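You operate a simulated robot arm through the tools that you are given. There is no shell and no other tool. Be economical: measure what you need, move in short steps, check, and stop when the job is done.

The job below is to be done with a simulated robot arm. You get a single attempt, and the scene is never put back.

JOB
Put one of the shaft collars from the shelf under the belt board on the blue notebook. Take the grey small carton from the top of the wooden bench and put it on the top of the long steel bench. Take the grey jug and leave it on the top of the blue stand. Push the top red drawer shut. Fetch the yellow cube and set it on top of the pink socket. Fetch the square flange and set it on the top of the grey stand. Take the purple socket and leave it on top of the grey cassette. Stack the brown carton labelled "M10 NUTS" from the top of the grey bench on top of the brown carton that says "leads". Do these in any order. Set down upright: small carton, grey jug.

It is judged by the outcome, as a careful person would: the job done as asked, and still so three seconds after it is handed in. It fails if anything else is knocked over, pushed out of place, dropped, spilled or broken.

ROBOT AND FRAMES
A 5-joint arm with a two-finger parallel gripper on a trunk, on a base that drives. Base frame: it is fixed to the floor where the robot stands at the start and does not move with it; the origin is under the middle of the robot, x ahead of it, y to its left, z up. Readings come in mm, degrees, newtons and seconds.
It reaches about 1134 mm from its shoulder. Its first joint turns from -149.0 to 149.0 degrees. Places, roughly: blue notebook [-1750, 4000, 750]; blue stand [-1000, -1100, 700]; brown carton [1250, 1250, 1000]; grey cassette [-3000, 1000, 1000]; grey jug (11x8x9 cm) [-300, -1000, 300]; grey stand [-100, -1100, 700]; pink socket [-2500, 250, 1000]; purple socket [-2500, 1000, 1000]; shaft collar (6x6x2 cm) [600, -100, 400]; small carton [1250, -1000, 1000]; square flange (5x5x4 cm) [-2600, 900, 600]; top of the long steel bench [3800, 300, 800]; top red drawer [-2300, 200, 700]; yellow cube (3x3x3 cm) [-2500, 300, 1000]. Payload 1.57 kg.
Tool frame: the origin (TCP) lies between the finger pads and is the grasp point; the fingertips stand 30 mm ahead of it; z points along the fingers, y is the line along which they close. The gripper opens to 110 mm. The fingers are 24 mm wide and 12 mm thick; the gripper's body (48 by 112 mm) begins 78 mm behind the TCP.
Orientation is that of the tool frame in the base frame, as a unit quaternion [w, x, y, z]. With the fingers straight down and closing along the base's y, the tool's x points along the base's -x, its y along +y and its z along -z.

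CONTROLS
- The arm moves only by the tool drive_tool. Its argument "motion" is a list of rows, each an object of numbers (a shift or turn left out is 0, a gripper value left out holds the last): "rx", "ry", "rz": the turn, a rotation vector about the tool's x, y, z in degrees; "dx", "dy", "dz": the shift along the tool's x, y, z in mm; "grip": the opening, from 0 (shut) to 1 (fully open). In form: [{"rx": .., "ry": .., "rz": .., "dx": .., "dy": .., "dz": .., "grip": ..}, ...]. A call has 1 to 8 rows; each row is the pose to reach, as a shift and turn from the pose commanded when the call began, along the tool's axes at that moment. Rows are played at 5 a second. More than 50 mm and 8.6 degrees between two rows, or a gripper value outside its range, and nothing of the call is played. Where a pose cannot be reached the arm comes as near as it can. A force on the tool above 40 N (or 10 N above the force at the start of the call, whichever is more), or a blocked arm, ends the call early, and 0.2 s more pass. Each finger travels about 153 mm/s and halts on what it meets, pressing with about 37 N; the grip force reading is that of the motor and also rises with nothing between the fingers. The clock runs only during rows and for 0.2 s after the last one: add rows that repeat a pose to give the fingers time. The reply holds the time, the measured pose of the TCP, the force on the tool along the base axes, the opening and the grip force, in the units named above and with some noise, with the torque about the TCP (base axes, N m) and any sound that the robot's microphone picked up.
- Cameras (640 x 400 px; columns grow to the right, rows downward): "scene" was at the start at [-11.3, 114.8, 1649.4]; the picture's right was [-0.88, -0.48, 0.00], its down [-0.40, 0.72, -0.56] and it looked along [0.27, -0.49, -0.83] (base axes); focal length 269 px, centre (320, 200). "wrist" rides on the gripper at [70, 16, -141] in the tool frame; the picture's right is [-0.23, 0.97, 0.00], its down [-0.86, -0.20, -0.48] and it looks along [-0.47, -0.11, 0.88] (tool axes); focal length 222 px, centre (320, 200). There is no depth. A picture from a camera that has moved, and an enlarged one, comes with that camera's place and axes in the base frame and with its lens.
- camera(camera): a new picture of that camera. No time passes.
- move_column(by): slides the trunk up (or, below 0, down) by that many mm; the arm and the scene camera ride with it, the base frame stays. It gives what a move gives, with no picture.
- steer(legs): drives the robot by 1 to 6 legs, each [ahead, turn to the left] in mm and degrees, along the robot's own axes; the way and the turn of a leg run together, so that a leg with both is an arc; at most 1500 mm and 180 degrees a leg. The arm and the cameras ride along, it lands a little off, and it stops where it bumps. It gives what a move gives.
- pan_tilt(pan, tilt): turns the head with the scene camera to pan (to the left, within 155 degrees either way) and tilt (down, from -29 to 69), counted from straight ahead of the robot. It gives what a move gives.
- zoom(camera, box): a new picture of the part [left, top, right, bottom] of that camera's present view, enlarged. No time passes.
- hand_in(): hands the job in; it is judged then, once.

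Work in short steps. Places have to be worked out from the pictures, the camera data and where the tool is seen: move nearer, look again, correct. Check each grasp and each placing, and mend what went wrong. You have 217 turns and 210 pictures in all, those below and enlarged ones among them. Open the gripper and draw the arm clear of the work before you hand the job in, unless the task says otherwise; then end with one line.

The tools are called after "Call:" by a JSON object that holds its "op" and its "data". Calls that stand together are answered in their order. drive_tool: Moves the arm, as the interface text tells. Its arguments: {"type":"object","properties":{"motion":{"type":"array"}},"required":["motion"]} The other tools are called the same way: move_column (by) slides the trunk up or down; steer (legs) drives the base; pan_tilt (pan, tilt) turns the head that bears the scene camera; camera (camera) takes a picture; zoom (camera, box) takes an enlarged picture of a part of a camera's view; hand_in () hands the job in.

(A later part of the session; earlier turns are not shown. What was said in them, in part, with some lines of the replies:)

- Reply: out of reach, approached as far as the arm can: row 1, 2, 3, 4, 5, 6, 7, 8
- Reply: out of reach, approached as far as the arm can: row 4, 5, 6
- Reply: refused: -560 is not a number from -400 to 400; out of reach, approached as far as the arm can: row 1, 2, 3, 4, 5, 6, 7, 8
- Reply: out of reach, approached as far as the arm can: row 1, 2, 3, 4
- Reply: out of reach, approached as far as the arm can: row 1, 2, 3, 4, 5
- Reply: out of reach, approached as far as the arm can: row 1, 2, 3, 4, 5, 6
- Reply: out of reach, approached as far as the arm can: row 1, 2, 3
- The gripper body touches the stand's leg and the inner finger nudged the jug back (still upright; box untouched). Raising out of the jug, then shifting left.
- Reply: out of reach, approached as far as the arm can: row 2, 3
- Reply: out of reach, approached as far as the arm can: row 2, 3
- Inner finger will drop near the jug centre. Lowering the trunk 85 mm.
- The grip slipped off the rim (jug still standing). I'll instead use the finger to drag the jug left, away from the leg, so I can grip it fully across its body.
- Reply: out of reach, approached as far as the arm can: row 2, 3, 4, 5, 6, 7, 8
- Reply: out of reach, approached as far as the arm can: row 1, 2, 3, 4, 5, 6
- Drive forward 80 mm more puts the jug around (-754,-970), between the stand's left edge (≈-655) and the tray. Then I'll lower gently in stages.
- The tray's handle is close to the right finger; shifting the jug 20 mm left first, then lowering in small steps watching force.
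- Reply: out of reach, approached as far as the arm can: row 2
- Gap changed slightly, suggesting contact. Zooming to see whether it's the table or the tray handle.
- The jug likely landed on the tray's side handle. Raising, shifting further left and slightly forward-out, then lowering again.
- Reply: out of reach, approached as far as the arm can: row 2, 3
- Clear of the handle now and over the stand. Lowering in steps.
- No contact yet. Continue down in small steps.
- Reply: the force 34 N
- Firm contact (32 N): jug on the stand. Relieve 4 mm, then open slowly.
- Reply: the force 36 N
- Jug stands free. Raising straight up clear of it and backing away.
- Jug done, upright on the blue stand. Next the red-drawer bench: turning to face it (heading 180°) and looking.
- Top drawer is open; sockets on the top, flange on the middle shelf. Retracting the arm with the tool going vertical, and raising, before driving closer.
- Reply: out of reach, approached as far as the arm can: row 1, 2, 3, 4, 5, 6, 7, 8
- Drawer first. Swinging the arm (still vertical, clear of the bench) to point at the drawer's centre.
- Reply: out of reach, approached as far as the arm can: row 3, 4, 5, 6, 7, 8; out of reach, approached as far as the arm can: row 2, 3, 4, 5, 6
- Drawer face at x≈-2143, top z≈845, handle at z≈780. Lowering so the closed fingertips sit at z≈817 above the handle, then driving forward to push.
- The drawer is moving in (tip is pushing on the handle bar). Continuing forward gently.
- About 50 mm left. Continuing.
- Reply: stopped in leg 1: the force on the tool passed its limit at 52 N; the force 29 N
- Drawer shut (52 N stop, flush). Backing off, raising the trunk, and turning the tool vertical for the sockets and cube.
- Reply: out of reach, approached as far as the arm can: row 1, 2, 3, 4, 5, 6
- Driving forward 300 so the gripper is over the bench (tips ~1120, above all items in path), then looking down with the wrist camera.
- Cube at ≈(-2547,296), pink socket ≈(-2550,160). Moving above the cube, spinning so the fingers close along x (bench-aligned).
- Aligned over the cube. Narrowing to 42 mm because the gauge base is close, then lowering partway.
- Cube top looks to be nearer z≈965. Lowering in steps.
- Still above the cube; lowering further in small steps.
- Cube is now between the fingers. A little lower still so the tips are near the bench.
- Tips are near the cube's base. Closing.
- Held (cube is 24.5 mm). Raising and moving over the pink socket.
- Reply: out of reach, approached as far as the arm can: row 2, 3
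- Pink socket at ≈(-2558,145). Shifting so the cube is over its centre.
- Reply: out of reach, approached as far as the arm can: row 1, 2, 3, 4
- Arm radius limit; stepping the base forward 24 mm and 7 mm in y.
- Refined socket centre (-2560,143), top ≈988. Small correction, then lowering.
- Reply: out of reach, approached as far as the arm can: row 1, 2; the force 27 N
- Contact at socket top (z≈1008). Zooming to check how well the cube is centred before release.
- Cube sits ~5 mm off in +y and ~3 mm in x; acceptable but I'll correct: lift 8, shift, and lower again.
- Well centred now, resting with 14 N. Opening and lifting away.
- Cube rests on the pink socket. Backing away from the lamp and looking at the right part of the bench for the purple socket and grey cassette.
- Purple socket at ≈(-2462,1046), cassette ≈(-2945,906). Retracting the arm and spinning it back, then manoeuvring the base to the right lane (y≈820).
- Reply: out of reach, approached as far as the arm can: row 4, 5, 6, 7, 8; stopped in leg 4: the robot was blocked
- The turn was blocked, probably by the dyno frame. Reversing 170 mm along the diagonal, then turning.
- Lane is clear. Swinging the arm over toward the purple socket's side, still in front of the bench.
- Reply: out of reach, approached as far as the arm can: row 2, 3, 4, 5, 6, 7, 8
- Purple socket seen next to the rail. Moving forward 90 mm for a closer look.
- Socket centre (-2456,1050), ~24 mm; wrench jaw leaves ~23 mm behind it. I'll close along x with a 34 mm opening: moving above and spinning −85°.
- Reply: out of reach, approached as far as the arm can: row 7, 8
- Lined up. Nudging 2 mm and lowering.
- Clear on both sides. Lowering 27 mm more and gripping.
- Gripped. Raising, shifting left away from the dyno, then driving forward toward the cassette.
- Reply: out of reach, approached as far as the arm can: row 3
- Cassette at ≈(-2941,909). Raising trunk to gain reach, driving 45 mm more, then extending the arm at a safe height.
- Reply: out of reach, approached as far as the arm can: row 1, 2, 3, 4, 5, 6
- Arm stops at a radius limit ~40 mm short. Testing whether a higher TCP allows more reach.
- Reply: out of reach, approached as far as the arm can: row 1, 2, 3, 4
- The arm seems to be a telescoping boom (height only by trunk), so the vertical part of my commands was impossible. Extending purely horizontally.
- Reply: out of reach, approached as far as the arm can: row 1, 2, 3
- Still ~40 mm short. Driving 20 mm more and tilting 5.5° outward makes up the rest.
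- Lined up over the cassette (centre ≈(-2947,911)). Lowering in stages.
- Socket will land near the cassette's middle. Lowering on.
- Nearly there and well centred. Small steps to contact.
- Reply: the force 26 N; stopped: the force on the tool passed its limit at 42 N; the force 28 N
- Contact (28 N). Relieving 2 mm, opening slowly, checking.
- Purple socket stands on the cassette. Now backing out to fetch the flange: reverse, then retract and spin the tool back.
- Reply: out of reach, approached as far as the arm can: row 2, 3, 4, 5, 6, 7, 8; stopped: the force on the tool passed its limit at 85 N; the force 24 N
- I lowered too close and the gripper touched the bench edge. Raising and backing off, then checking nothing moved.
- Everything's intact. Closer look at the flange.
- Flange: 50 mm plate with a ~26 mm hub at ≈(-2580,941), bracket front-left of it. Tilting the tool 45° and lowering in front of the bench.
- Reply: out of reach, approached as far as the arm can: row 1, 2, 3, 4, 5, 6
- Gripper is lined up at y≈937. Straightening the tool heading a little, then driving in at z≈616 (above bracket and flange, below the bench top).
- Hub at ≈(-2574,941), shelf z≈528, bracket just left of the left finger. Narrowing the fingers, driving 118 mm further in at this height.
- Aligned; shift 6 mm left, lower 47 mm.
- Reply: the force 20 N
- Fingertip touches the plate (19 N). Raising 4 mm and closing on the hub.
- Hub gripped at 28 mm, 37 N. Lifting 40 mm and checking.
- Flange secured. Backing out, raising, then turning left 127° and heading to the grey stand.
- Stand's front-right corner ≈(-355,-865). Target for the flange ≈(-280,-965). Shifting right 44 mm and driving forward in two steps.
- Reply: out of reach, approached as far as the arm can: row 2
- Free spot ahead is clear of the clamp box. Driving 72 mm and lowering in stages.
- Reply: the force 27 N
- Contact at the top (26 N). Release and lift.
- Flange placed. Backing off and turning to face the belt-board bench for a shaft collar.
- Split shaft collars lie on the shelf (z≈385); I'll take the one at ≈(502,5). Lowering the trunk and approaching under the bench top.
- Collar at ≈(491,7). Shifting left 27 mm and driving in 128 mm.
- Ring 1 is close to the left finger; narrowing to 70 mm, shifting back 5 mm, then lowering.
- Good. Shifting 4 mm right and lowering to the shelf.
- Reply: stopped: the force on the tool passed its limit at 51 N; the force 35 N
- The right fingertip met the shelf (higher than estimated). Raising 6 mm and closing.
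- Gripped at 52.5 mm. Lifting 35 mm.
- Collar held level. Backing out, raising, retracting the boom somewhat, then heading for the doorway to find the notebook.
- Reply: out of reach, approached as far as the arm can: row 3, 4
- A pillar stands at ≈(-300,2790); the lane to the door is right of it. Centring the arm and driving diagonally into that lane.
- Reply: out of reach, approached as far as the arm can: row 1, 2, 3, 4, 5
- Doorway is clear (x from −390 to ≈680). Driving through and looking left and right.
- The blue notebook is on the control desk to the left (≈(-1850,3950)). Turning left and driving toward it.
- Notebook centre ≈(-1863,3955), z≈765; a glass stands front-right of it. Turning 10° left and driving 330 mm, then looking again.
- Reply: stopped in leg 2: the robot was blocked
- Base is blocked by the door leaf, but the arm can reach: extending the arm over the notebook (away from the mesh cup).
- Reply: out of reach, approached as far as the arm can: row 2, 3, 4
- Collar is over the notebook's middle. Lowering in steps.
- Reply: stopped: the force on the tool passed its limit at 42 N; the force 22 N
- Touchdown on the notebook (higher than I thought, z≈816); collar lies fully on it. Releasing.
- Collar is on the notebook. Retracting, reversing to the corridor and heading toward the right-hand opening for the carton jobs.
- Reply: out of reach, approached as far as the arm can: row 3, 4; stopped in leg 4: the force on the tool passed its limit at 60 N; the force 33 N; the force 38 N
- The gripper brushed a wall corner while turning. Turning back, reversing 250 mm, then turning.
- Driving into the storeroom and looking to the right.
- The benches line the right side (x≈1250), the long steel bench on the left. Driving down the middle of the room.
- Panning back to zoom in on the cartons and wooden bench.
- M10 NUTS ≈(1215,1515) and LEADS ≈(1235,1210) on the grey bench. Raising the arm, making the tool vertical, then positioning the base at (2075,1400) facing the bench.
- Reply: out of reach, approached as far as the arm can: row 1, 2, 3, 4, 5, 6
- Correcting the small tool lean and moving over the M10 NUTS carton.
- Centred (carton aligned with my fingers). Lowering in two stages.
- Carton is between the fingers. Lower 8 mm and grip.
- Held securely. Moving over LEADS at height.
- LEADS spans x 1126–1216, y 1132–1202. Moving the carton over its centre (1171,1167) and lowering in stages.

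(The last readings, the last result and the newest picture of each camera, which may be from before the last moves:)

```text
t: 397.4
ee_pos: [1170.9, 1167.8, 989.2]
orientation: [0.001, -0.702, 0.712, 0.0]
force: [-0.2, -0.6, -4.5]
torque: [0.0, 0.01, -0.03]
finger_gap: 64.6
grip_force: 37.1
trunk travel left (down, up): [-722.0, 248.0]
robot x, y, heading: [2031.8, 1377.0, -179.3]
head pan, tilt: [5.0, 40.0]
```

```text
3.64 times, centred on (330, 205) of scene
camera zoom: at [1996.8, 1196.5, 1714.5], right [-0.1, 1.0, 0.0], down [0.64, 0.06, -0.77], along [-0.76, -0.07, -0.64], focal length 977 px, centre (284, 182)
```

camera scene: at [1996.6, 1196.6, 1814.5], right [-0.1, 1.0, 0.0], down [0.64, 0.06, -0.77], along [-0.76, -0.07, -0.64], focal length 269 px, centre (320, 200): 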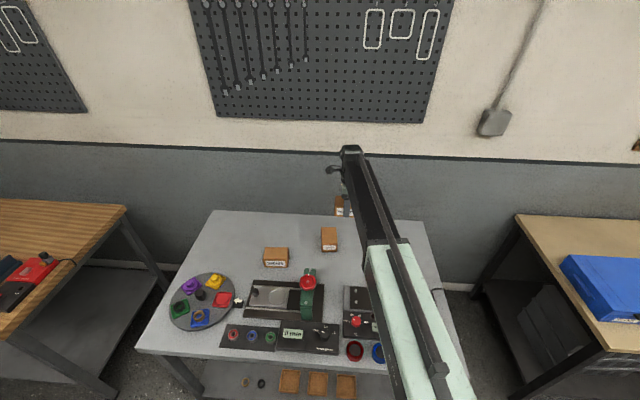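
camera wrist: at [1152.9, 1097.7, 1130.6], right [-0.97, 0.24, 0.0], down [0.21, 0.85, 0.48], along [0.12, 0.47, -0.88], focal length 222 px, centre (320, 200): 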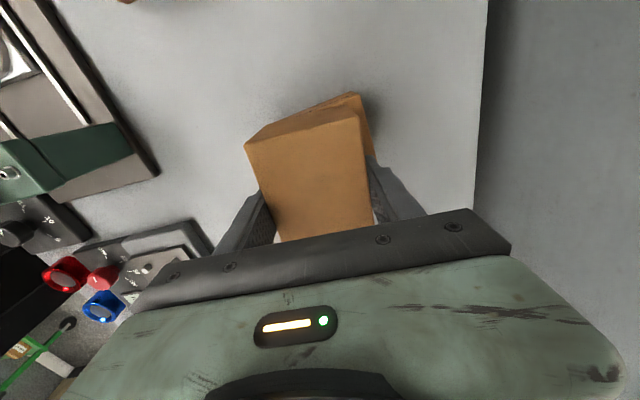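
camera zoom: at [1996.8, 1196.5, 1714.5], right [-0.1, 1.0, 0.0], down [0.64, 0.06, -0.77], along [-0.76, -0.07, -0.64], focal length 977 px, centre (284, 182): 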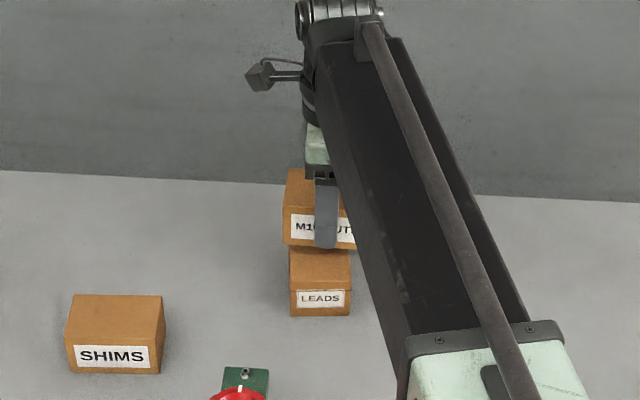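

Aligned with LEADS. Lowering the last 30 mm carefully.

Call:
{"op": "move_column", "data": {"by": -22}}

Call:
{"op": "move_column", "data": {"by": -5}}

Call:
{"op": "move_column", "data": {"by": -4}}

Call:
{"op": "zoom", "data": {"camera": "scene", "box": [290, 170, 380, 250]}}

```text
t: 398.0
ee_pos: [1169.9, 1168.1, 966.0]
orientation: [0.001, -0.702, 0.712, 0.0]
force: [-0.2, 1.2, -4.0]
torque: [-0.04, -0.01, -0.01]
finger_gap: 64.7
grip_force: 37.4
trunk travel left (down, up): [-700.0, 270.0]
robot x, y, heading: [2034.6, 1376.4, -179.4]
head pan, tilt: [5.0, 40.0]
```

```text
t: 398.6
ee_pos: [1171.6, 1168.3, 961.1]
orientation: [0.0, -0.702, 0.713, 0.001]
force: [-0.3, -0.6, -4.0]
torque: [0.02, -0.01, -0.03]
finger_gap: 64.9
grip_force: 36.6
trunk travel left (down, up): [-695.0, 275.0]
robot x, y, heading: [2038.0, 1375.0, -179.5]
head pan, tilt: [5.0, 40.0]
```

```text
t: 399.1
ee_pos: [1172.1, 1166.5, 956.8]
orientation: [0.001, -0.702, 0.712, 0.0]
force: [-0.3, -0.5, -4.8]
torque: [0.02, -0.02, -0.01]
finger_gap: 64.6
grip_force: 36.9
trunk travel left (down, up): [-691.0, 279.0]
robot x, y, heading: [2037.9, 1374.1, -179.3]
head pan, tilt: [5.0, 40.0]
```

```text
5.00 times, centred on (335, 210) of scene
camera zoom: at [1996.8, 1196.5, 1683.5], right [-0.1, 1.0, 0.0], down [0.64, 0.06, -0.77], along [-0.76, -0.07, -0.64], focal length 1344 px, centre (245, 150)
```

zoom: 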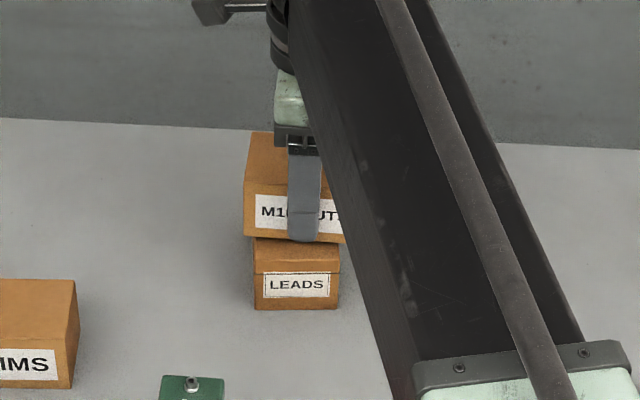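

Call:
{"op": "move_column", "data": {"by": -4}}

Call:
{"op": "move_column", "data": {"by": -4}}

Call:
{"op": "move_column", "data": {"by": -4}}

Call:
{"op": "move_column", "data": {"by": -4}}

```text
t: 399.6
ee_pos: [1169.6, 1166.8, 953.9]
orientation: [0.001, -0.703, 0.712, 0.0]
force: [0.1, -0.5, -4.5]
torque: [0.01, -0.01, 0.01]
finger_gap: 64.6
grip_force: 36.8
trunk travel left (down, up): [-687.0, 283.0]
robot x, y, heading: [2035.3, 1375.7, -179.2]
head pan, tilt: [5.0, 40.0]
```

```text
t: 400.2
ee_pos: [1170.7, 1167.0, 948.8]
orientation: [0.001, -0.702, 0.712, -0.001]
force: [-0.4, 0.5, -5.0]
torque: [0.03, 0.0, 0.01]
finger_gap: 64.5
grip_force: 36.8
trunk travel left (down, up): [-683.0, 287.0]
robot x, y, heading: [2035.5, 1376.7, -179.3]
head pan, tilt: [5.0, 40.0]
```

```text
t: 400.7
ee_pos: [1173.8, 1167.6, 948.8]
orientation: [-0.001, -0.702, 0.712, 0.001]
force: [-9.2, -1.5, 32.9]
torque: [-0.18, -0.03, -0.08]
finger_gap: 64.8
grip_force: 37.5
trunk travel left (down, up): [-679.0, 291.0]
robot x, y, heading: [2036.5, 1376.0, -179.5]
head pan, tilt: [5.0, 40.0]
```

```text
t: 401.2
ee_pos: [1173.9, 1167.1, 943.9]
orientation: [0.0, -0.702, 0.712, 0.001]
force: [-0.6, 0.6, 28.9]
torque: [0.03, 0.04, -0.03]
finger_gap: 64.6
grip_force: 37.0
trunk travel left (down, up): [-675.0, 295.0]
robot x, y, heading: [2036.5, 1375.6, -179.4]
head pan, tilt: [5.0, 40.0]
```

Contact. Relieve and release.

Call:
{"op": "move_column", "data": {"by": 3}}

Call:
{"op": "drive_tool", "data": {"motion": [{"grip": 0.61}, {"grip": 0.64}, {"grip": 0.7}, {"grip": 0.76}, {"grip": 0.8}]}}

Call:
{"op": "move_column", "data": {"by": 180}}

Call:
{"op": "camera", "data": {"camera": "wrist"}}

Call:
{"op": "zoom", "data": {"camera": "scene", "box": [270, 170, 400, 270]}}

```text
t: 401.7
ee_pos: [1171.4, 1166.7, 944.0]
orientation: [0.001, -0.702, 0.712, -0.001]
force: [0.1, 0.8, -2.8]
torque: [0.02, 0.01, -0.02]
finger_gap: 64.8
grip_force: 36.9
trunk travel left (down, up): [-678.0, 292.0]
robot x, y, heading: [2034.6, 1377.5, -179.3]
head pan, tilt: [5.0, 40.0]
```

```text
t: 402.9
ee_pos: [1171.2, 1168.0, 944.6]
orientation: [0.002, -0.702, 0.712, 0.0]
force: [-0.5, -0.7, -0.2]
torque: [-0.03, -0.03, 0.04]
finger_gap: 88.0
grip_force: 0.0
trunk travel left (down, up): [-678.0, 292.0]
robot x, y, heading: [2038.6, 1376.4, -179.5]
head pan, tilt: [5.0, 40.0]
```

```text
t: 404.9
ee_pos: [1171.4, 1166.9, 1125.5]
orientation: [0.002, -0.702, 0.712, 0.001]
force: [0.0, -0.2, -0.4]
torque: [0.0, -0.01, -0.01]
finger_gap: 88.3
grip_force: 0.0
trunk travel left (down, up): [-858.0, 112.0]
robot x, y, heading: [2038.4, 1377.1, -179.5]
head pan, tilt: [5.0, 40.0]
```

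```text
55 pictures are left
camera wrist: at [1153.2, 1097.7, 1266.8], right [-0.97, 0.24, 0.0], down [0.21, 0.85, 0.48], along [0.12, 0.47, -0.88], focal length 222 px, centre (320, 200)
```

wrist: 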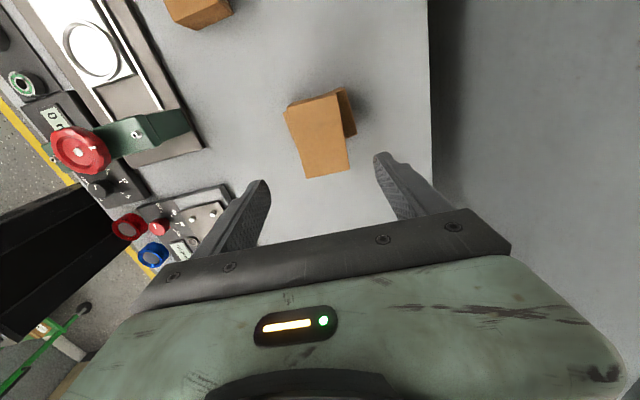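

```text
4.00 times, centred on (335, 220) of scene
camera zoom: at [1997.2, 1196.6, 1850.5], right [-0.1, 1.0, 0.0], down [0.64, 0.06, -0.77], along [-0.76, -0.07, -0.64], focal length 1075 px, centre (260, 120)
```

zoom: 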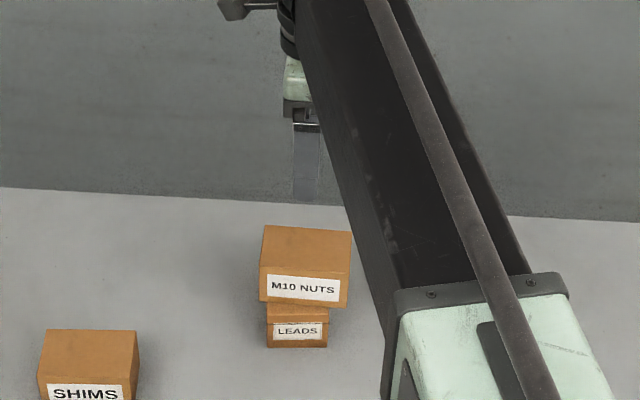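

M10 NUTS is stacked on LEADS. Now to the wooden bench for the small grey carton.

Call:
{"op": "steer", "data": {"legs": [[-260, 0], [0, 89.4], [1500, 0], [640, 0], [0, -90]]}}

Call:
{"op": "pan_tilt", "data": {"pan": 0, "tilt": 38}}

Call:
{"op": "camera", "data": {"camera": "scene"}}

```text
t: 419.4
ee_pos: [2470.8, -1287.1, 1125.6]
orientation: [-0.015, 1.0, -0.018, -0.003]
force: [-1.0, 12.7, 1.8]
torque: [-1.51, -0.06, 0.19]
finger_gap: 83.5
grip_force: 0.1
trunk travel left (down, up): [-858.0, 112.0]
robot x, y, heading: [2292.6, -427.3, -89.3]
head pan, tilt: [5.0, 40.0]
stopped in leg 4: the force on the tool passed its limit at 198 N (the readings are from after the stop); the commanded pose is now the measured one
```

```text
t: 420.0
ee_pos: [2471.2, -1286.8, 1125.6]
orientation: [-0.015, 1.0, -0.018, -0.004]
force: [-10.5, 16.6, -2.0]
torque: [-1.71, -1.11, -0.27]
finger_gap: 83.3
grip_force: 0.1
trunk travel left (down, up): [-858.0, 112.0]
robot x, y, heading: [2292.3, -428.5, -89.5]
head pan, tilt: [0.0, 38.0]
```

```text
53 pictures are left
camera scene: at [2458.8, -468.0, 1853.7], right [-1.0, -0.01, 0.0], down [0.0, 0.61, -0.79], along [0.01, -0.79, -0.61], focal length 269 px, centre (320, 200)
```

scene: 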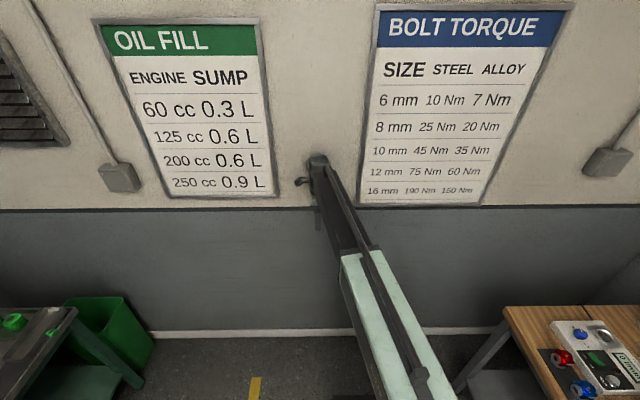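

The gripper met the end wall (y≈-1330). Backing off, retracting the boom, then manoeuvring in the free aisle to face the wooden bench.

Call:
{"op": "steer", "data": {"legs": [[-250, 0]]}}

Call:
{"op": "drive_tool", "data": {"motion": [{"dy": -45}, {"dy": -90}, {"dy": -135}, {"dy": -180}, {"dy": -225}, {"dy": -265}]}}

Call:
{"op": "steer", "data": {"legs": [[0, -90], [-450, 0], [0, 45], [700, 0], [0, -45]]}}

Call:
{"op": "camera", "data": {"camera": "scene"}}

```text
t: 421.9
ee_pos: [2470.8, -1037.7, 1124.8]
orientation: [-0.015, 1.0, -0.018, -0.004]
force: [0.2, 0.8, -0.8]
torque: [-0.01, -0.02, 0.01]
finger_gap: 88.1
grip_force: 0.0
trunk travel left (down, up): [-858.0, 112.0]
robot x, y, heading: [2287.2, -180.1, -89.5]
head pan, tilt: [0.0, 38.0]
```

```text
t: 423.3
ee_pos: [2480.9, -769.1, 1125.3]
orientation: [-0.015, 1.0, -0.019, -0.004]
force: [-0.9, -0.4, -0.1]
torque: [0.01, -0.01, 0.0]
finger_gap: 88.1
grip_force: 0.1
out of reach, approached as far as the arm can: row 2, 3, 4, 5, 6
trunk travel left (down, up): [-858.0, 112.0]
robot x, y, heading: [2292.0, -177.6, -89.8]
head pan, tilt: [0.0, 38.0]
```

```text
t: 437.1
ee_pos: [1692.8, -897.0, 1124.6]
orientation: [-0.014, 0.717, -0.697, 0.008]
force: [-0.1, -0.4, -0.2]
torque: [-0.02, 0.0, 0.04]
finger_gap: 88.2
grip_force: 0.1
trunk travel left (down, up): [-858.0, 112.0]
robot x, y, heading: [2270.4, -681.0, -175.6]
head pan, tilt: [0.0, 38.0]
```

```text
52 pictures are left
camera scene: at [2242.9, -850.7, 1853.7], right [-0.08, 1.0, 0.0], down [0.61, 0.05, -0.79], along [-0.79, -0.06, -0.62], focal length 269 px, centre (320, 200)
```

scene: 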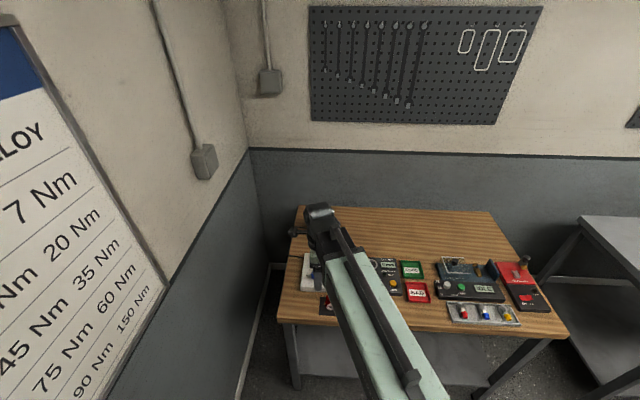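

Trimming heading and driving up to the bench; then a wrist-camera look.

Call:
{"op": "steer", "data": {"legs": [[0, -4.2], [195, 0]]}}

Call:
{"op": "camera", "data": {"camera": "wrist"}}

```text
t: 439.2
ee_pos: [1484.5, -854.9, 1123.5]
orientation: [0.013, -0.691, 0.723, -0.008]
force: [0.1, -0.4, 0.5]
torque: [0.01, 0.02, 0.03]
finger_gap: 88.0
grip_force: 0.1
trunk travel left (down, up): [-858.0, 112.0]
robot x, y, heading: [2078.1, -675.3, -179.5]
head pan, tilt: [0.0, 38.0]
```

```text
51 pictures are left
camera wrist: at [1458.8, -925.3, 1265.8], right [-0.96, 0.27, -0.03], down [0.22, 0.84, 0.49], along [0.16, 0.47, -0.87], focal length 222 px, centre (320, 200)
```

wrist: 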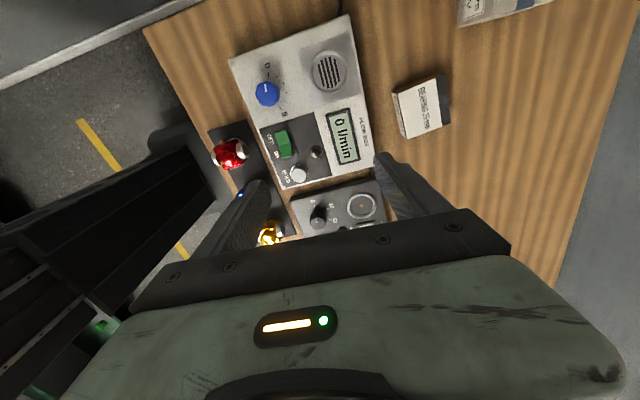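

Small carton is at about (1259,-935). Moving the gripper above it.

Call:
{"op": "drive_tool", "data": {"motion": [{"dx": 15, "dy": 43, "grip": 1}, {"dx": 30, "dy": 86}, {"dx": 45, "dy": 129}, {"dx": 60, "dy": 172}, {"dx": 75, "dy": 212}]}}

Call:
{"op": "camera", "data": {"camera": "wrist"}}

```text
t: 440.4
ee_pos: [1268.7, -921.8, 1124.8]
orientation: [0.013, -0.69, 0.723, -0.008]
force: [0.1, 0.6, 0.9]
torque: [0.0, 0.0, 0.05]
finger_gap: 110.0
grip_force: 0.1
out of reach, approached as far as the arm can: row 4, 5
trunk travel left (down, up): [-858.0, 112.0]
robot x, y, heading: [2075.2, -681.7, -179.8]
head pan, tilt: [0.0, 38.0]
```

```text
50 pictures are left
camera wrist: at [1244.3, -991.3, 1265.8], right [-0.96, 0.27, -0.03], down [0.22, 0.84, 0.49], along [0.16, 0.47, -0.87], focal length 222 px, centre (320, 200)
```

wrist: 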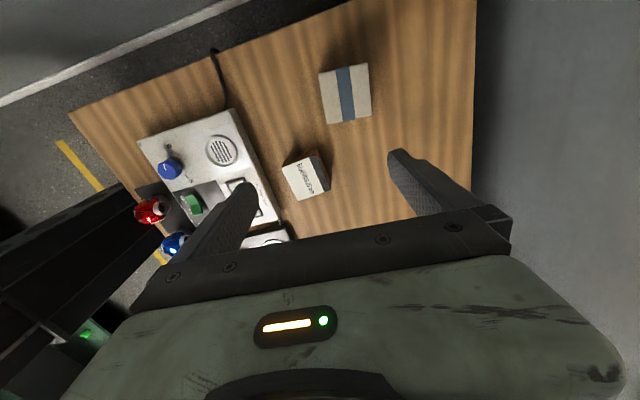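

Carton top ≈(1227,-962), ~63×70 mm, nearly aligned. Moving over and lowering partway.

Call:
{"op": "drive_tool", "data": {"motion": [{"dx": 21, "dy": 20}, {"dx": 42, "dy": 40}, {"dx": 42, "dy": 40}]}}

Call:
{"op": "move_column", "data": {"by": -100}}

Call:
{"op": "camera", "data": {"camera": "wrist"}}

```text
t: 441.2
ee_pos: [1227.5, -962.1, 1124.4]
orientation: [0.014, -0.691, 0.723, -0.008]
force: [0.2, -0.2, 0.3]
torque: [0.04, 0.02, 0.02]
finger_gap: 110.0
grip_force: 0.0
trunk travel left (down, up): [-858.0, 112.0]
robot x, y, heading: [2077.0, -679.4, -179.9]
head pan, tilt: [0.0, 38.0]
```

```text
t: 442.5
ee_pos: [1228.7, -961.2, 1025.1]
orientation: [0.013, -0.69, 0.723, -0.008]
force: [0.0, -1.0, 0.2]
torque: [-0.03, 0.0, 0.01]
finger_gap: 110.0
grip_force: 0.0
trunk travel left (down, up): [-758.0, 212.0]
robot x, y, heading: [2074.3, -680.8, -179.7]
head pan, tilt: [0.0, 38.0]
```

```text
49 pictures are left
camera wrist: at [1203.2, -1031.0, 1166.2], right [-0.96, 0.27, -0.03], down [0.22, 0.84, 0.49], along [0.16, 0.47, -0.87], focal length 222 px, centre (320, 200)
```

wrist: 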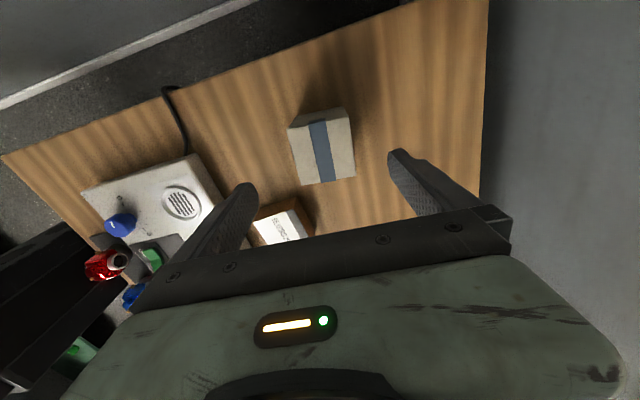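

Top z≈930, centred. Lowering to grip height.

Call:
{"op": "move_column", "data": {"by": -80}}

Call:
{"op": "camera", "data": {"camera": "wrist"}}

```text
t: 443.7
ee_pos: [1226.8, -960.8, 944.7]
orientation: [0.013, -0.691, 0.723, -0.009]
force: [0.4, 0.4, -0.5]
torque: [0.02, -0.02, 0.01]
finger_gap: 109.9
grip_force: 0.0
trunk travel left (down, up): [-678.0, 292.0]
robot x, y, heading: [2078.9, -682.6, -179.8]
head pan, tilt: [0.0, 38.0]
```

```text
48 pictures are left
camera wrist: at [1203.2, -1031.0, 1086.1], right [-0.96, 0.27, -0.03], down [0.22, 0.84, 0.49], along [0.16, 0.47, -0.87], focal length 222 px, centre (320, 200)
```

wrist: 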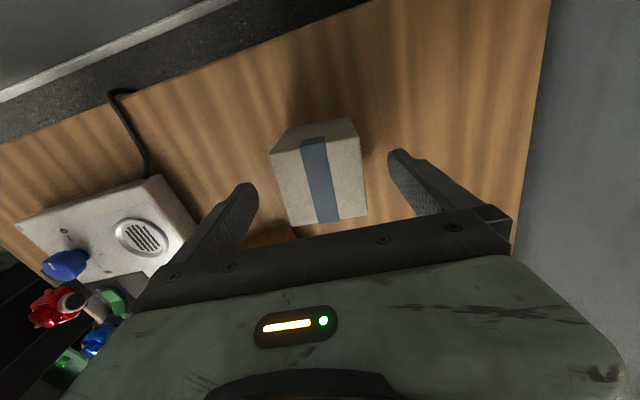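

Call:
{"op": "move_column", "data": {"by": -38}}

Call:
{"op": "drive_tool", "data": {"motion": [{"grip": 0.85}, {"grip": 0.7}, {"grip": 0.55}, {"grip": 0.4}, {"grip": 0.4}]}}

Call:
{"op": "move_column", "data": {"by": 160}}

Call:
{"op": "camera", "data": {"camera": "wrist"}}

```text
t: 444.5
ee_pos: [1227.0, -961.2, 906.2]
orientation: [0.013, -0.691, 0.723, -0.007]
force: [0.3, 0.3, -0.5]
torque: [-0.01, 0.0, 0.02]
finger_gap: 110.2
grip_force: 0.0
trunk travel left (down, up): [-640.0, 330.0]
robot x, y, heading: [2077.4, -683.6, -179.8]
head pan, tilt: [0.0, 38.0]
```

```text
t: 445.7
ee_pos: [1227.6, -961.8, 907.9]
orientation: [0.013, -0.691, 0.723, -0.008]
force: [-0.1, 1.2, 1.3]
torque: [-0.05, 0.04, 0.0]
finger_gap: 64.6
grip_force: 36.9
trunk travel left (down, up): [-640.0, 330.0]
robot x, y, heading: [2076.2, -678.2, -179.9]
head pan, tilt: [0.0, 38.0]
```

```text
t: 447.5
ee_pos: [1227.5, -961.9, 1066.4]
orientation: [0.013, -0.691, 0.723, -0.009]
force: [0.7, 0.5, -1.0]
torque: [-0.01, 0.04, 0.01]
finger_gap: 64.4
grip_force: 37.0
trunk travel left (down, up): [-800.0, 170.0]
robot x, y, heading: [2076.1, -681.5, -180.1]
head pan, tilt: [0.0, 38.0]
```

```text
47 pictures are left
camera wrist: at [1202.9, -1031.1, 1207.9], right [-0.96, 0.27, -0.03], down [0.22, 0.84, 0.49], along [0.16, 0.47, -0.87], focal length 222 px, centre (320, 200)
```

wrist: 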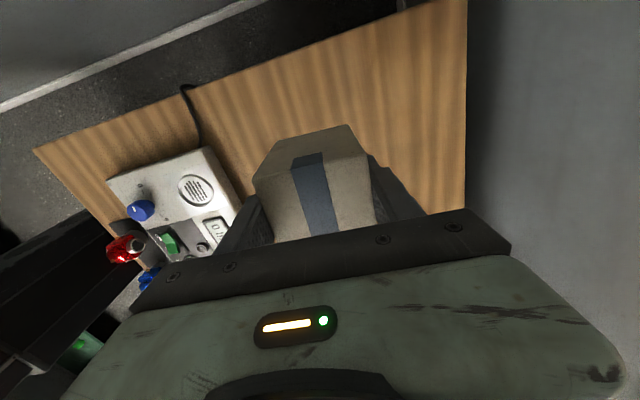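

Small carton held. Backing out, retracting, turning around to face the long steel bench.

Call:
{"op": "steer", "data": {"legs": [[-420, 0]]}}

Call:
{"op": "drive_tool", "data": {"motion": [{"dy": -45}, {"dy": -90}, {"dy": -135}, {"dy": -180}, {"dy": -220}]}}

Call:
{"op": "steer", "data": {"legs": [[0, -90], [500, 0], [0, -90]]}}

Call:
{"op": "pan_tilt", "data": {"pan": 10, "tilt": 32}}

Call:
{"op": "camera", "data": {"camera": "scene"}}

```text
t: 450.1
ee_pos: [1646.4, -961.6, 1067.8]
orientation: [0.013, -0.692, 0.722, -0.008]
force: [0.3, -0.1, -1.9]
torque: [0.0, 0.0, 0.01]
finger_gap: 64.5
grip_force: 36.5
trunk travel left (down, up): [-800.0, 170.0]
robot x, y, heading: [2497.1, -678.5, -179.4]
head pan, tilt: [0.0, 38.0]
```

```text
t: 451.3
ee_pos: [1865.9, -973.9, 1065.8]
orientation: [0.013, -0.693, 0.721, -0.009]
force: [-0.7, -0.2, -0.6]
torque: [-0.02, 0.02, -0.02]
finger_gap: 64.7
grip_force: 36.9
out of reach, approached as far as the arm can: row 3, 4, 5
trunk travel left (down, up): [-800.0, 170.0]
robot x, y, heading: [2497.9, -683.5, -179.3]
head pan, tilt: [0.0, 38.0]
```

```text
t: 461.8
ee_pos: [3094.7, 149.2, 1065.8]
orientation: [-0.008, 0.706, 0.708, -0.013]
force: [0.7, 0.0, -2.3]
torque: [-0.05, 0.01, -0.04]
finger_gap: 64.4
grip_force: 36.8
trunk travel left (down, up): [-800.0, 170.0]
robot x, y, heading: [2478.8, -145.1, 3.8]
head pan, tilt: [0.0, 38.0]
```

```text
t: 462.5
ee_pos: [3095.0, 151.3, 1067.4]
orientation: [-0.008, 0.706, 0.708, -0.013]
force: [0.3, -0.4, -1.6]
torque: [0.0, 0.01, 0.02]
finger_gap: 64.4
grip_force: 36.7
trunk travel left (down, up): [-800.0, 170.0]
robot x, y, heading: [2475.9, -144.5, 3.4]
head pan, tilt: [10.0, 32.0]
```

```text
46 pictures are left
camera scene: at [2507.4, 41.7, 1804.7], right [0.24, -0.97, 0.0], down [-0.52, -0.13, -0.85], along [0.82, 0.2, -0.53], focal length 269 px, centre (320, 200)
```

scene: 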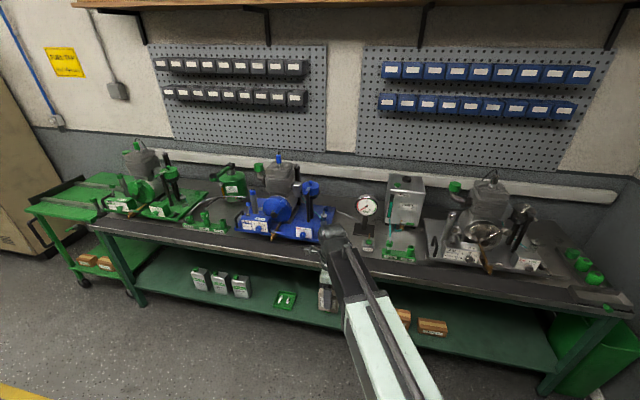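

Call:
{"op": "zoom", "data": {"camera": "scene", "box": [90, 150, 350, 290]}}

Call:
{"op": "zoom", "data": {"camera": "scene", "box": [330, 160, 640, 330]}}

```text
2.46 times, centred on (220, 220) of scene
camera zoom: at [2507.4, 41.7, 1804.7], right [0.24, -0.97, 0.0], down [-0.52, -0.13, -0.85], along [0.82, 0.2, -0.53], focal length 661 px, centre (566, 151)
```

zoom: 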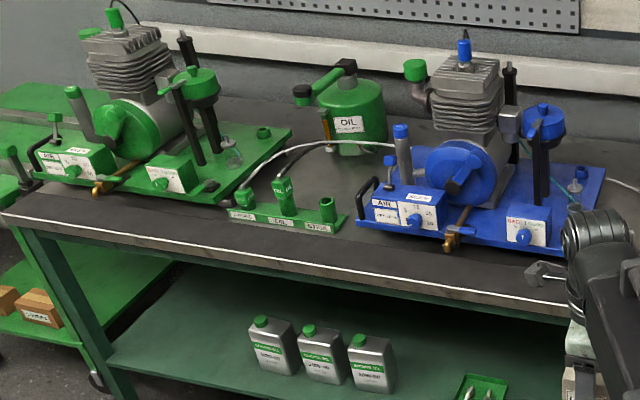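

```text
2.06 times, centred on (485, 245) of scene
camera zoom: at [2507.4, 41.7, 1804.7], right [0.24, -0.97, 0.0], down [-0.52, -0.13, -0.85], along [0.82, 0.2, -0.53], focal length 555 px, centre (-21, 107)
```

zoom: 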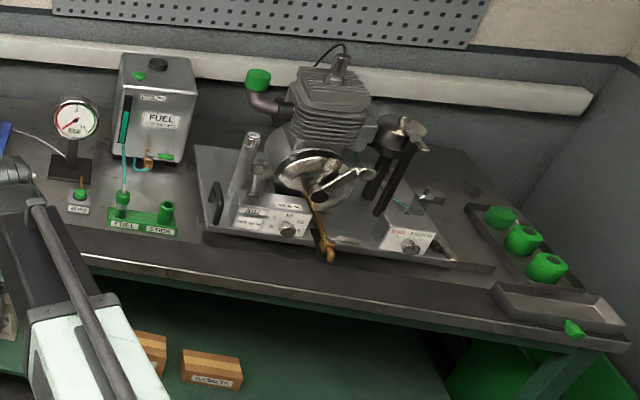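

There seems to be free space between the blue rig and the gauge, around (3490,170), right ahead of the gripper. Driving 270 mm and looking down.

Call:
{"op": "steer", "data": {"legs": [[270, -3]]}}

Call:
{"op": "camera", "data": {"camera": "wrist"}}

Call:
{"op": "camera", "data": {"camera": "scene"}}

```text
t: 464.5
ee_pos: [3383.0, 132.1, 1067.0]
orientation: [-0.008, 0.722, 0.692, -0.013]
force: [0.2, -0.2, -0.7]
torque: [0.04, -0.04, 0.02]
finger_gap: 64.7
grip_force: 36.9
trunk travel left (down, up): [-800.0, 170.0]
robot x, y, heading: [2752.6, -128.6, 0.4]
head pan, tilt: [10.0, 32.0]
```

```text
43 pictures are left
camera wrist: at [3405.5, 202.1, 1207.6], right [0.96, -0.27, -0.03], down [-0.22, -0.84, 0.49], along [-0.16, -0.47, -0.87], focal length 222 px, centre (320, 200)
```

wrist: 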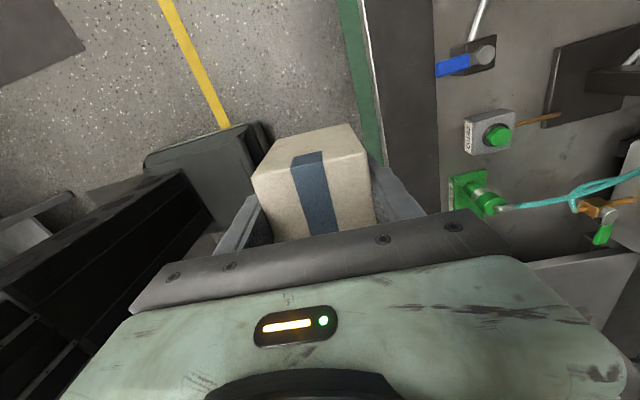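

```text
42 pictures are left
camera scene: at [2792.8, 53.9, 1804.7], right [0.19, -0.98, 0.0], down [-0.52, -0.1, -0.85], along [0.83, 0.16, -0.53], focal length 269 px, centre (320, 200)
```

scene: 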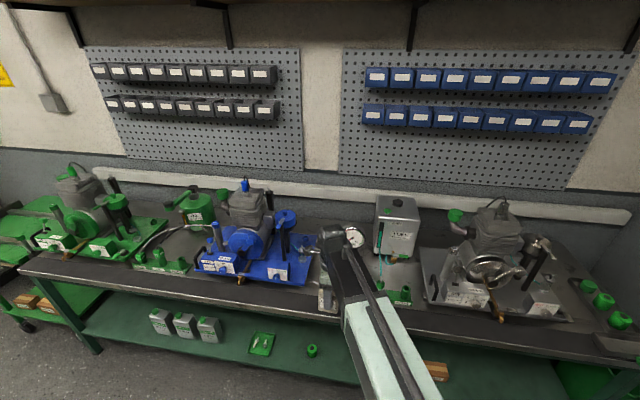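

The bench's dark front strip (x≈3455–3548) is free. Target carton centre (3512,115). Driving 129 mm and shifting 17 mm.

Call:
{"op": "drive_tool", "data": {"motion": [{"dx": -9}, {"dx": -17}]}}

Call:
{"op": "steer", "data": {"legs": [[129, 0]]}}

Call:
{"op": "move_column", "data": {"by": -80}}

Call:
{"op": "camera", "data": {"camera": "wrist"}}

Call:
{"op": "zoom", "data": {"camera": "scene", "box": [250, 200, 440, 330]}}

```text
t: 465.1
ee_pos: [3380.7, 116.0, 1066.5]
orientation: [-0.008, 0.722, 0.692, -0.013]
force: [-0.1, -0.2, -1.5]
torque: [0.0, 0.03, 0.01]
finger_gap: 64.9
grip_force: 36.7
trunk travel left (down, up): [-800.0, 170.0]
robot x, y, heading: [2750.5, -132.2, 0.5]
head pan, tilt: [10.0, 32.0]
```

```text
t: 466.4
ee_pos: [3513.2, 117.6, 1066.9]
orientation: [-0.008, 0.722, 0.691, -0.013]
force: [-0.1, 1.0, -2.2]
torque: [-0.03, 0.03, -0.01]
finger_gap: 64.3
grip_force: 37.1
trunk travel left (down, up): [-800.0, 170.0]
robot x, y, heading: [2880.0, -131.9, 0.5]
head pan, tilt: [10.0, 32.0]
```

```text
t: 467.5
ee_pos: [3513.7, 116.0, 986.0]
orientation: [-0.008, 0.723, 0.691, -0.012]
force: [-0.1, 0.2, -1.3]
torque: [0.0, 0.02, -0.03]
finger_gap: 64.4
grip_force: 36.8
trunk travel left (down, up): [-720.0, 250.0]
robot x, y, heading: [2880.9, -127.8, 0.5]
head pan, tilt: [10.0, 32.0]
```

```text
41 pictures are left
camera wrist: at [3535.5, 186.3, 1128.1], right [0.96, -0.27, -0.03], down [-0.22, -0.84, 0.49], along [-0.15, -0.47, -0.87], focal length 222 px, centre (320, 200)
```

wrist: 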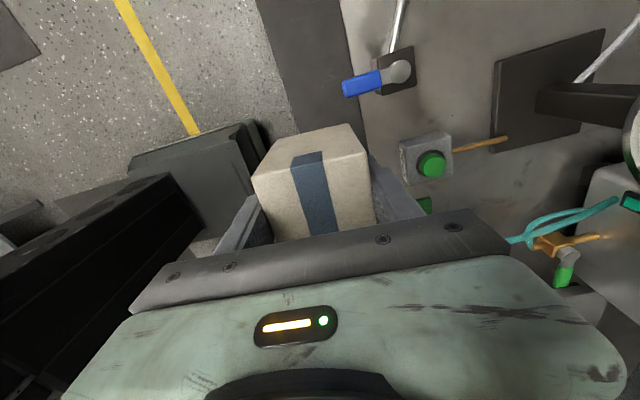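

```text
3.08 times, centred on (345, 265) of scene
camera zoom: at [2923.1, 55.2, 1724.8], right [0.18, -0.98, 0.0], down [-0.52, -0.1, -0.85], along [0.83, 0.16, -0.53], focal length 827 px, centre (243, 0)
```

zoom: 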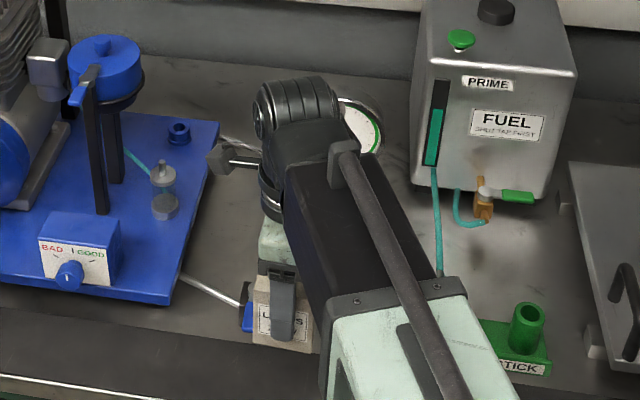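

Refined: bench top z≈820, front strip x 3474–3564; the blue lever is near the carton's left. Shifting +10 mm inward and −10 mm in y, then lowering.

Call:
{"op": "drive_tool", "data": {"motion": [{"dx": -5, "dy": 5}, {"dx": -10, "dy": 10}, {"dx": -10, "dy": 10}]}}

Call:
{"op": "move_column", "data": {"by": -80}}

Call:
{"op": "camera", "data": {"camera": "wrist"}}

Call:
{"op": "zoom", "data": {"camera": "scene", "box": [270, 240, 410, 350]}}

```text
t: 468.3
ee_pos: [3522.7, 107.0, 986.2]
orientation: [-0.008, 0.722, 0.691, -0.013]
force: [0.0, 0.2, -1.1]
torque: [-0.03, 0.03, -0.02]
finger_gap: 64.6
grip_force: 37.3
trunk travel left (down, up): [-720.0, 250.0]
robot x, y, heading: [2883.6, -127.8, 0.5]
head pan, tilt: [10.0, 32.0]
```

```text
t: 469.5
ee_pos: [3521.5, 106.7, 907.0]
orientation: [-0.008, 0.722, 0.691, -0.013]
force: [-0.4, 0.1, -2.1]
torque: [0.01, -0.02, 0.01]
finger_gap: 64.6
grip_force: 36.5
trunk travel left (down, up): [-640.0, 330.0]
robot x, y, heading: [2882.6, -130.6, 0.6]
head pan, tilt: [10.0, 32.0]
```

```text
39 pictures are left
camera wrist: at [3545.2, 176.1, 1048.1], right [0.96, -0.27, -0.03], down [-0.22, -0.84, 0.49], along [-0.15, -0.47, -0.87], focal length 222 px, centre (320, 200)
```

wrist: 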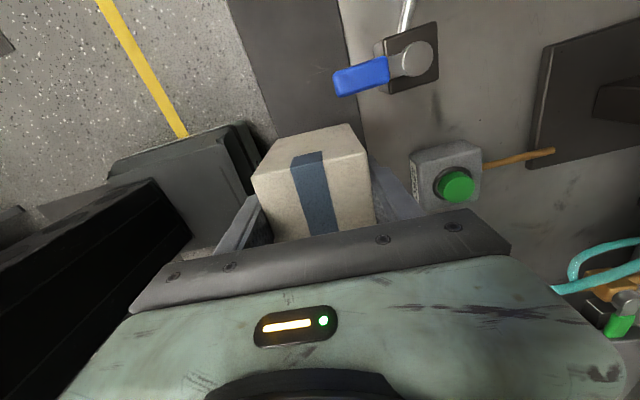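

```text
3.64 times, centred on (340, 295) of scene
camera zoom: at [2923.1, 55.3, 1644.8], right [0.18, -0.98, 0.0], down [-0.52, -0.1, -0.85], along [0.83, 0.16, -0.53], focal length 977 px, centre (247, -146)
```

zoom: 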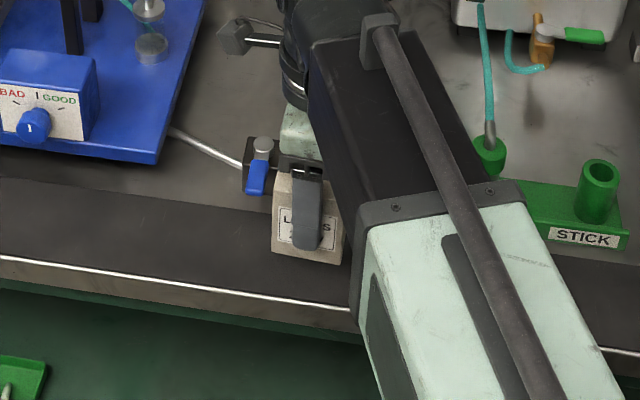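

Carton sits close to the bench's front edge; shifting 11 mm further in, then lowering.

Call:
{"op": "drive_tool", "data": {"motion": [{"dy": 6}, {"dy": 11}, {"dy": 11}]}}

Call:
{"op": "move_column", "data": {"by": -25}}

Call:
{"op": "move_column", "data": {"by": -8}}

Call:
{"op": "zoom", "data": {"camera": "scene", "box": [270, 240, 410, 350]}}

```text
t: 470.3
ee_pos: [3533.7, 105.7, 907.0]
orientation: [-0.009, 0.722, 0.692, -0.012]
force: [-0.2, -0.1, -1.4]
torque: [0.02, -0.02, -0.02]
finger_gap: 64.4
grip_force: 37.2
trunk travel left (down, up): [-640.0, 330.0]
robot x, y, heading: [2881.1, -129.9, 0.6]
head pan, tilt: [10.0, 32.0]
```

```text
t: 471.0
ee_pos: [3534.7, 105.5, 882.0]
orientation: [-0.009, 0.723, 0.691, -0.013]
force: [-0.3, 0.1, -1.8]
torque: [0.0, 0.04, -0.01]
finger_gap: 64.6
grip_force: 36.7
trunk travel left (down, up): [-615.0, 355.0]
robot x, y, heading: [2882.5, -129.6, 0.3]
head pan, tilt: [10.0, 32.0]
```

```text
t: 471.6
ee_pos: [3533.3, 105.5, 874.1]
orientation: [-0.009, 0.722, 0.691, -0.013]
force: [0.7, 0.6, -1.3]
torque: [-0.02, 0.04, -0.01]
finger_gap: 64.5
grip_force: 37.3
trunk travel left (down, up): [-607.0, 363.0]
robot x, y, heading: [2886.8, -131.1, 0.5]
head pan, tilt: [10.0, 32.0]
```

```text
3.64 times, centred on (340, 295) of scene
camera zoom: at [2923.1, 55.3, 1611.7], right [0.18, -0.98, 0.0], down [-0.52, -0.1, -0.85], along [0.83, 0.16, -0.53], focal length 977 px, centre (247, -146)
```

zoom: 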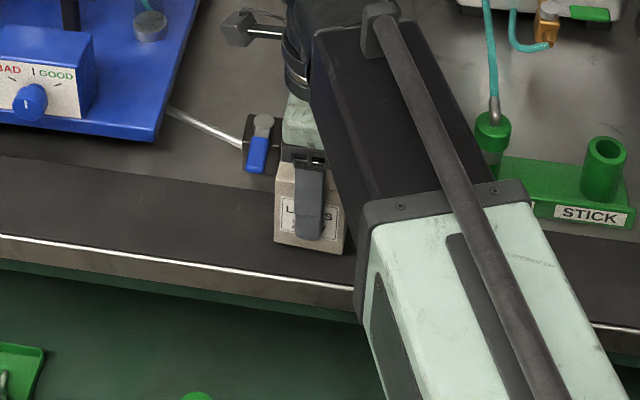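

Call:
{"op": "move_column", "data": {"by": -5}}

Call:
{"op": "move_column", "data": {"by": -5}}

Call:
{"op": "move_column", "data": {"by": -5}}

Call:
{"op": "move_column", "data": {"by": -5}}

```text
t: 472.1
ee_pos: [3532.8, 105.1, 868.6]
orientation: [-0.008, 0.722, 0.691, -0.013]
force: [0.0, 0.4, -1.1]
torque: [0.0, 0.0, 0.03]
finger_gap: 64.5
grip_force: 36.6
trunk travel left (down, up): [-602.0, 368.0]
robot x, y, heading: [2881.4, -132.0, 0.6]
head pan, tilt: [10.0, 32.0]
```

```text
t: 472.6
ee_pos: [3533.5, 106.4, 863.3]
orientation: [-0.009, 0.722, 0.692, -0.013]
force: [0.0, -0.1, -0.7]
torque: [-0.01, 0.01, -0.01]
finger_gap: 64.7
grip_force: 37.2
trunk travel left (down, up): [-597.0, 373.0]
robot x, y, heading: [2884.5, -131.7, 0.7]
head pan, tilt: [10.0, 32.0]
```

```text
t: 473.2
ee_pos: [3532.3, 105.2, 859.7]
orientation: [-0.007, 0.722, 0.691, -0.011]
force: [5.2, 1.5, 21.4]
torque: [0.03, -0.96, 0.06]
finger_gap: 64.4
grip_force: 36.9
trunk travel left (down, up): [-592.0, 378.0]
robot x, y, heading: [2883.7, -133.3, 0.7]
head pan, tilt: [10.0, 32.0]
```

```text
t: 473.7
ee_pos: [3532.6, 105.3, 855.0]
orientation: [-0.007, 0.722, 0.692, -0.013]
force: [6.8, 0.4, 32.2]
torque: [-0.12, -1.45, 0.04]
finger_gap: 64.6
grip_force: 36.7
trunk travel left (down, up): [-587.0, 383.0]
robot x, y, heading: [2886.5, -130.6, 0.6]
head pan, tilt: [10.0, 32.0]
```

Contact force has an offset torque; checking what is touching.

Call:
{"op": "zoom", "data": {"camera": "wrist", "box": [220, 90, 460, 250]}}

Call:
{"op": "zoom", "data": {"camera": "scene", "box": [290, 260, 390, 340]}}

```text
2.50 times, centred on (340, 170) of wrist
camera zoom: at [3555.0, 175.0, 996.5], right [0.96, -0.27, -0.03], down [-0.22, -0.84, 0.49], along [-0.15, -0.47, -0.87], focal length 555 px, centre (270, 275)
```

zoom: 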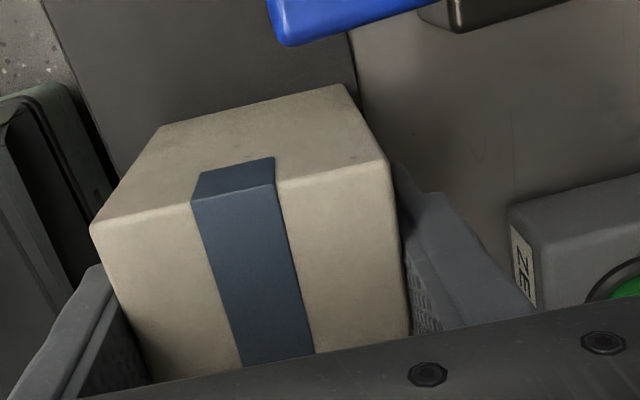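

```text
5.00 times, centred on (340, 300) of scene
camera zoom: at [2920.6, 54.3, 1592.1], right [0.18, -0.98, 0.0], down [-0.52, -0.1, -0.85], along [0.83, 0.16, -0.53], focal length 1344 px, centre (220, -300)
```

zoom: 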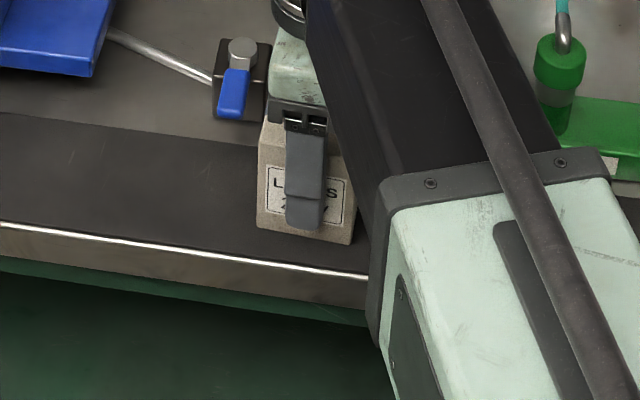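

The offset is consistent with the carton's back edge touching first due to a 1.6° tool lean — it's on the bench. Relieving and releasing slowly.

Call:
{"op": "move_column", "data": {"by": 2}}

Call:
{"op": "drive_tool", "data": {"motion": [{"grip": 0.6}, {"grip": 0.63}, {"grip": 0.67}, {"grip": 0.71}, {"grip": 0.75}]}}

Call:
{"op": "zoom", "data": {"camera": "scene", "box": [290, 260, 390, 340]}}

```text
t: 474.2
ee_pos: [3532.4, 104.9, 854.9]
orientation: [-0.008, 0.723, 0.691, -0.014]
force: [0.7, -2.4, 0.6]
torque: [-0.02, -0.1, -0.07]
finger_gap: 64.4
grip_force: 37.1
trunk travel left (down, up): [-589.0, 381.0]
robot x, y, heading: [2882.4, -133.4, 0.4]
head pan, tilt: [10.0, 32.0]
```

```text
t: 475.4
ee_pos: [3534.4, 106.5, 855.5]
orientation: [-0.008, 0.722, 0.691, -0.013]
force: [-0.1, -0.4, -0.1]
torque: [0.02, -0.01, 0.03]
finger_gap: 82.6
grip_force: 0.1
trunk travel left (down, up): [-589.0, 381.0]
robot x, y, heading: [2882.0, -127.6, 0.3]
head pan, tilt: [10.0, 32.0]
```

```text
5.00 times, centred on (340, 300) of scene
camera zoom: at [2923.1, 55.3, 1593.8], right [0.18, -0.98, 0.0], down [-0.52, -0.1, -0.85], along [0.83, 0.16, -0.53], focal length 1344 px, centre (220, -300)
```

zoom: 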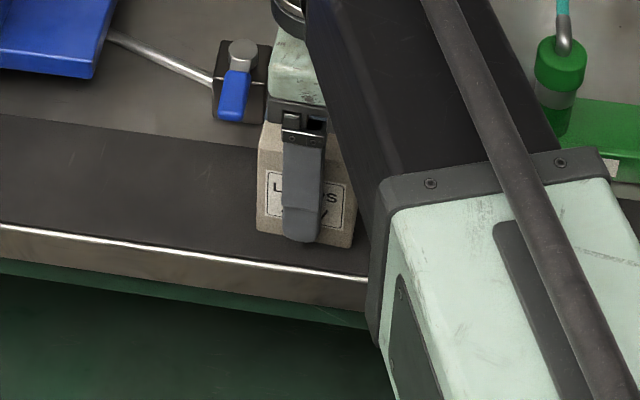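

Carton stands. Raising clear and backing away to verify.

Call:
{"op": "move_column", "data": {"by": 200}}

Call:
{"op": "camera", "data": {"camera": "wrist"}}

Call:
{"op": "steer", "data": {"legs": [[-450, 0]]}}

Call:
{"op": "zoom", "data": {"camera": "scene", "box": [250, 180, 430, 290]}}

```text
t: 477.6
ee_pos: [3533.6, 105.4, 1055.7]
orientation: [-0.008, 0.723, 0.691, -0.013]
force: [0.0, 0.1, 0.7]
torque: [0.0, 0.03, -0.01]
finger_gap: 82.4
grip_force: 0.0
trunk travel left (down, up): [-789.0, 181.0]
robot x, y, heading: [2884.6, -131.0, 0.6]
head pan, tilt: [10.0, 32.0]
```

```text
33 pictures are left
camera wrist: at [3556.3, 175.8, 1197.1], right [0.96, -0.27, -0.03], down [-0.22, -0.84, 0.49], along [-0.15, -0.47, -0.87], focal length 222 px, centre (320, 200)
```

wrist: 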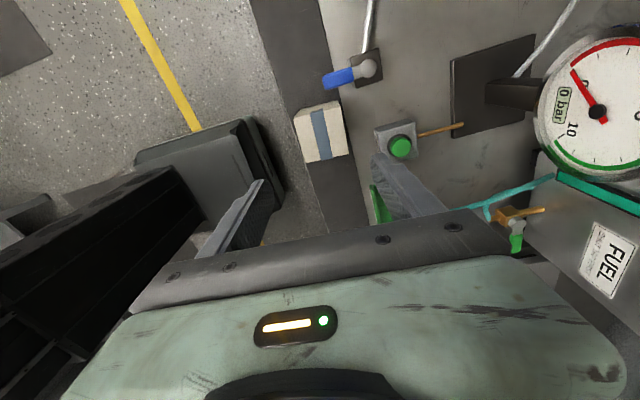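

```text
t: 480.3
ee_pos: [3080.6, 102.6, 1055.3]
orientation: [-0.008, 0.72, 0.693, -0.013]
force: [0.4, -0.6, 0.5]
torque: [-0.05, 0.01, -0.01]
finger_gap: 82.3
grip_force: 0.0
trunk travel left (down, up): [-789.0, 181.0]
robot x, y, heading: [2431.1, -134.9, 1.0]
head pan, tilt: [10.0, 32.0]
```

```text
3.56 times, centred on (340, 235) of scene
camera zoom: at [2470.4, 50.1, 1793.8], right [0.19, -0.98, 0.0], down [-0.52, -0.1, -0.85], along [0.83, 0.16, -0.53], focal length 955 px, centre (249, 76)
```

zoom: 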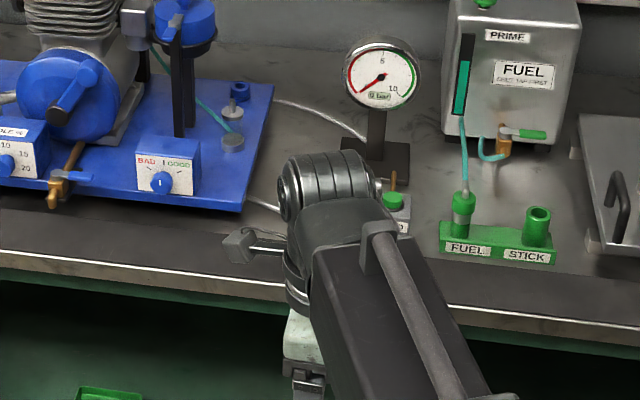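

The carton stands upright on the front strip of the long steel bench. All eight tasks are placed and checked, the gripper is open and the arm is clear of everything, so I'm handing in.

Call:
{"op": "hand_in", "data": {}}

```text
The job is handed in.
```

I finished all eight tasks and handed the job in. Each item was in place when I last saw it, with the grey jug and small carton upright. The gripper brushed or bumped furniture and walls a few times, but I saw nothing fall or get knocked over.
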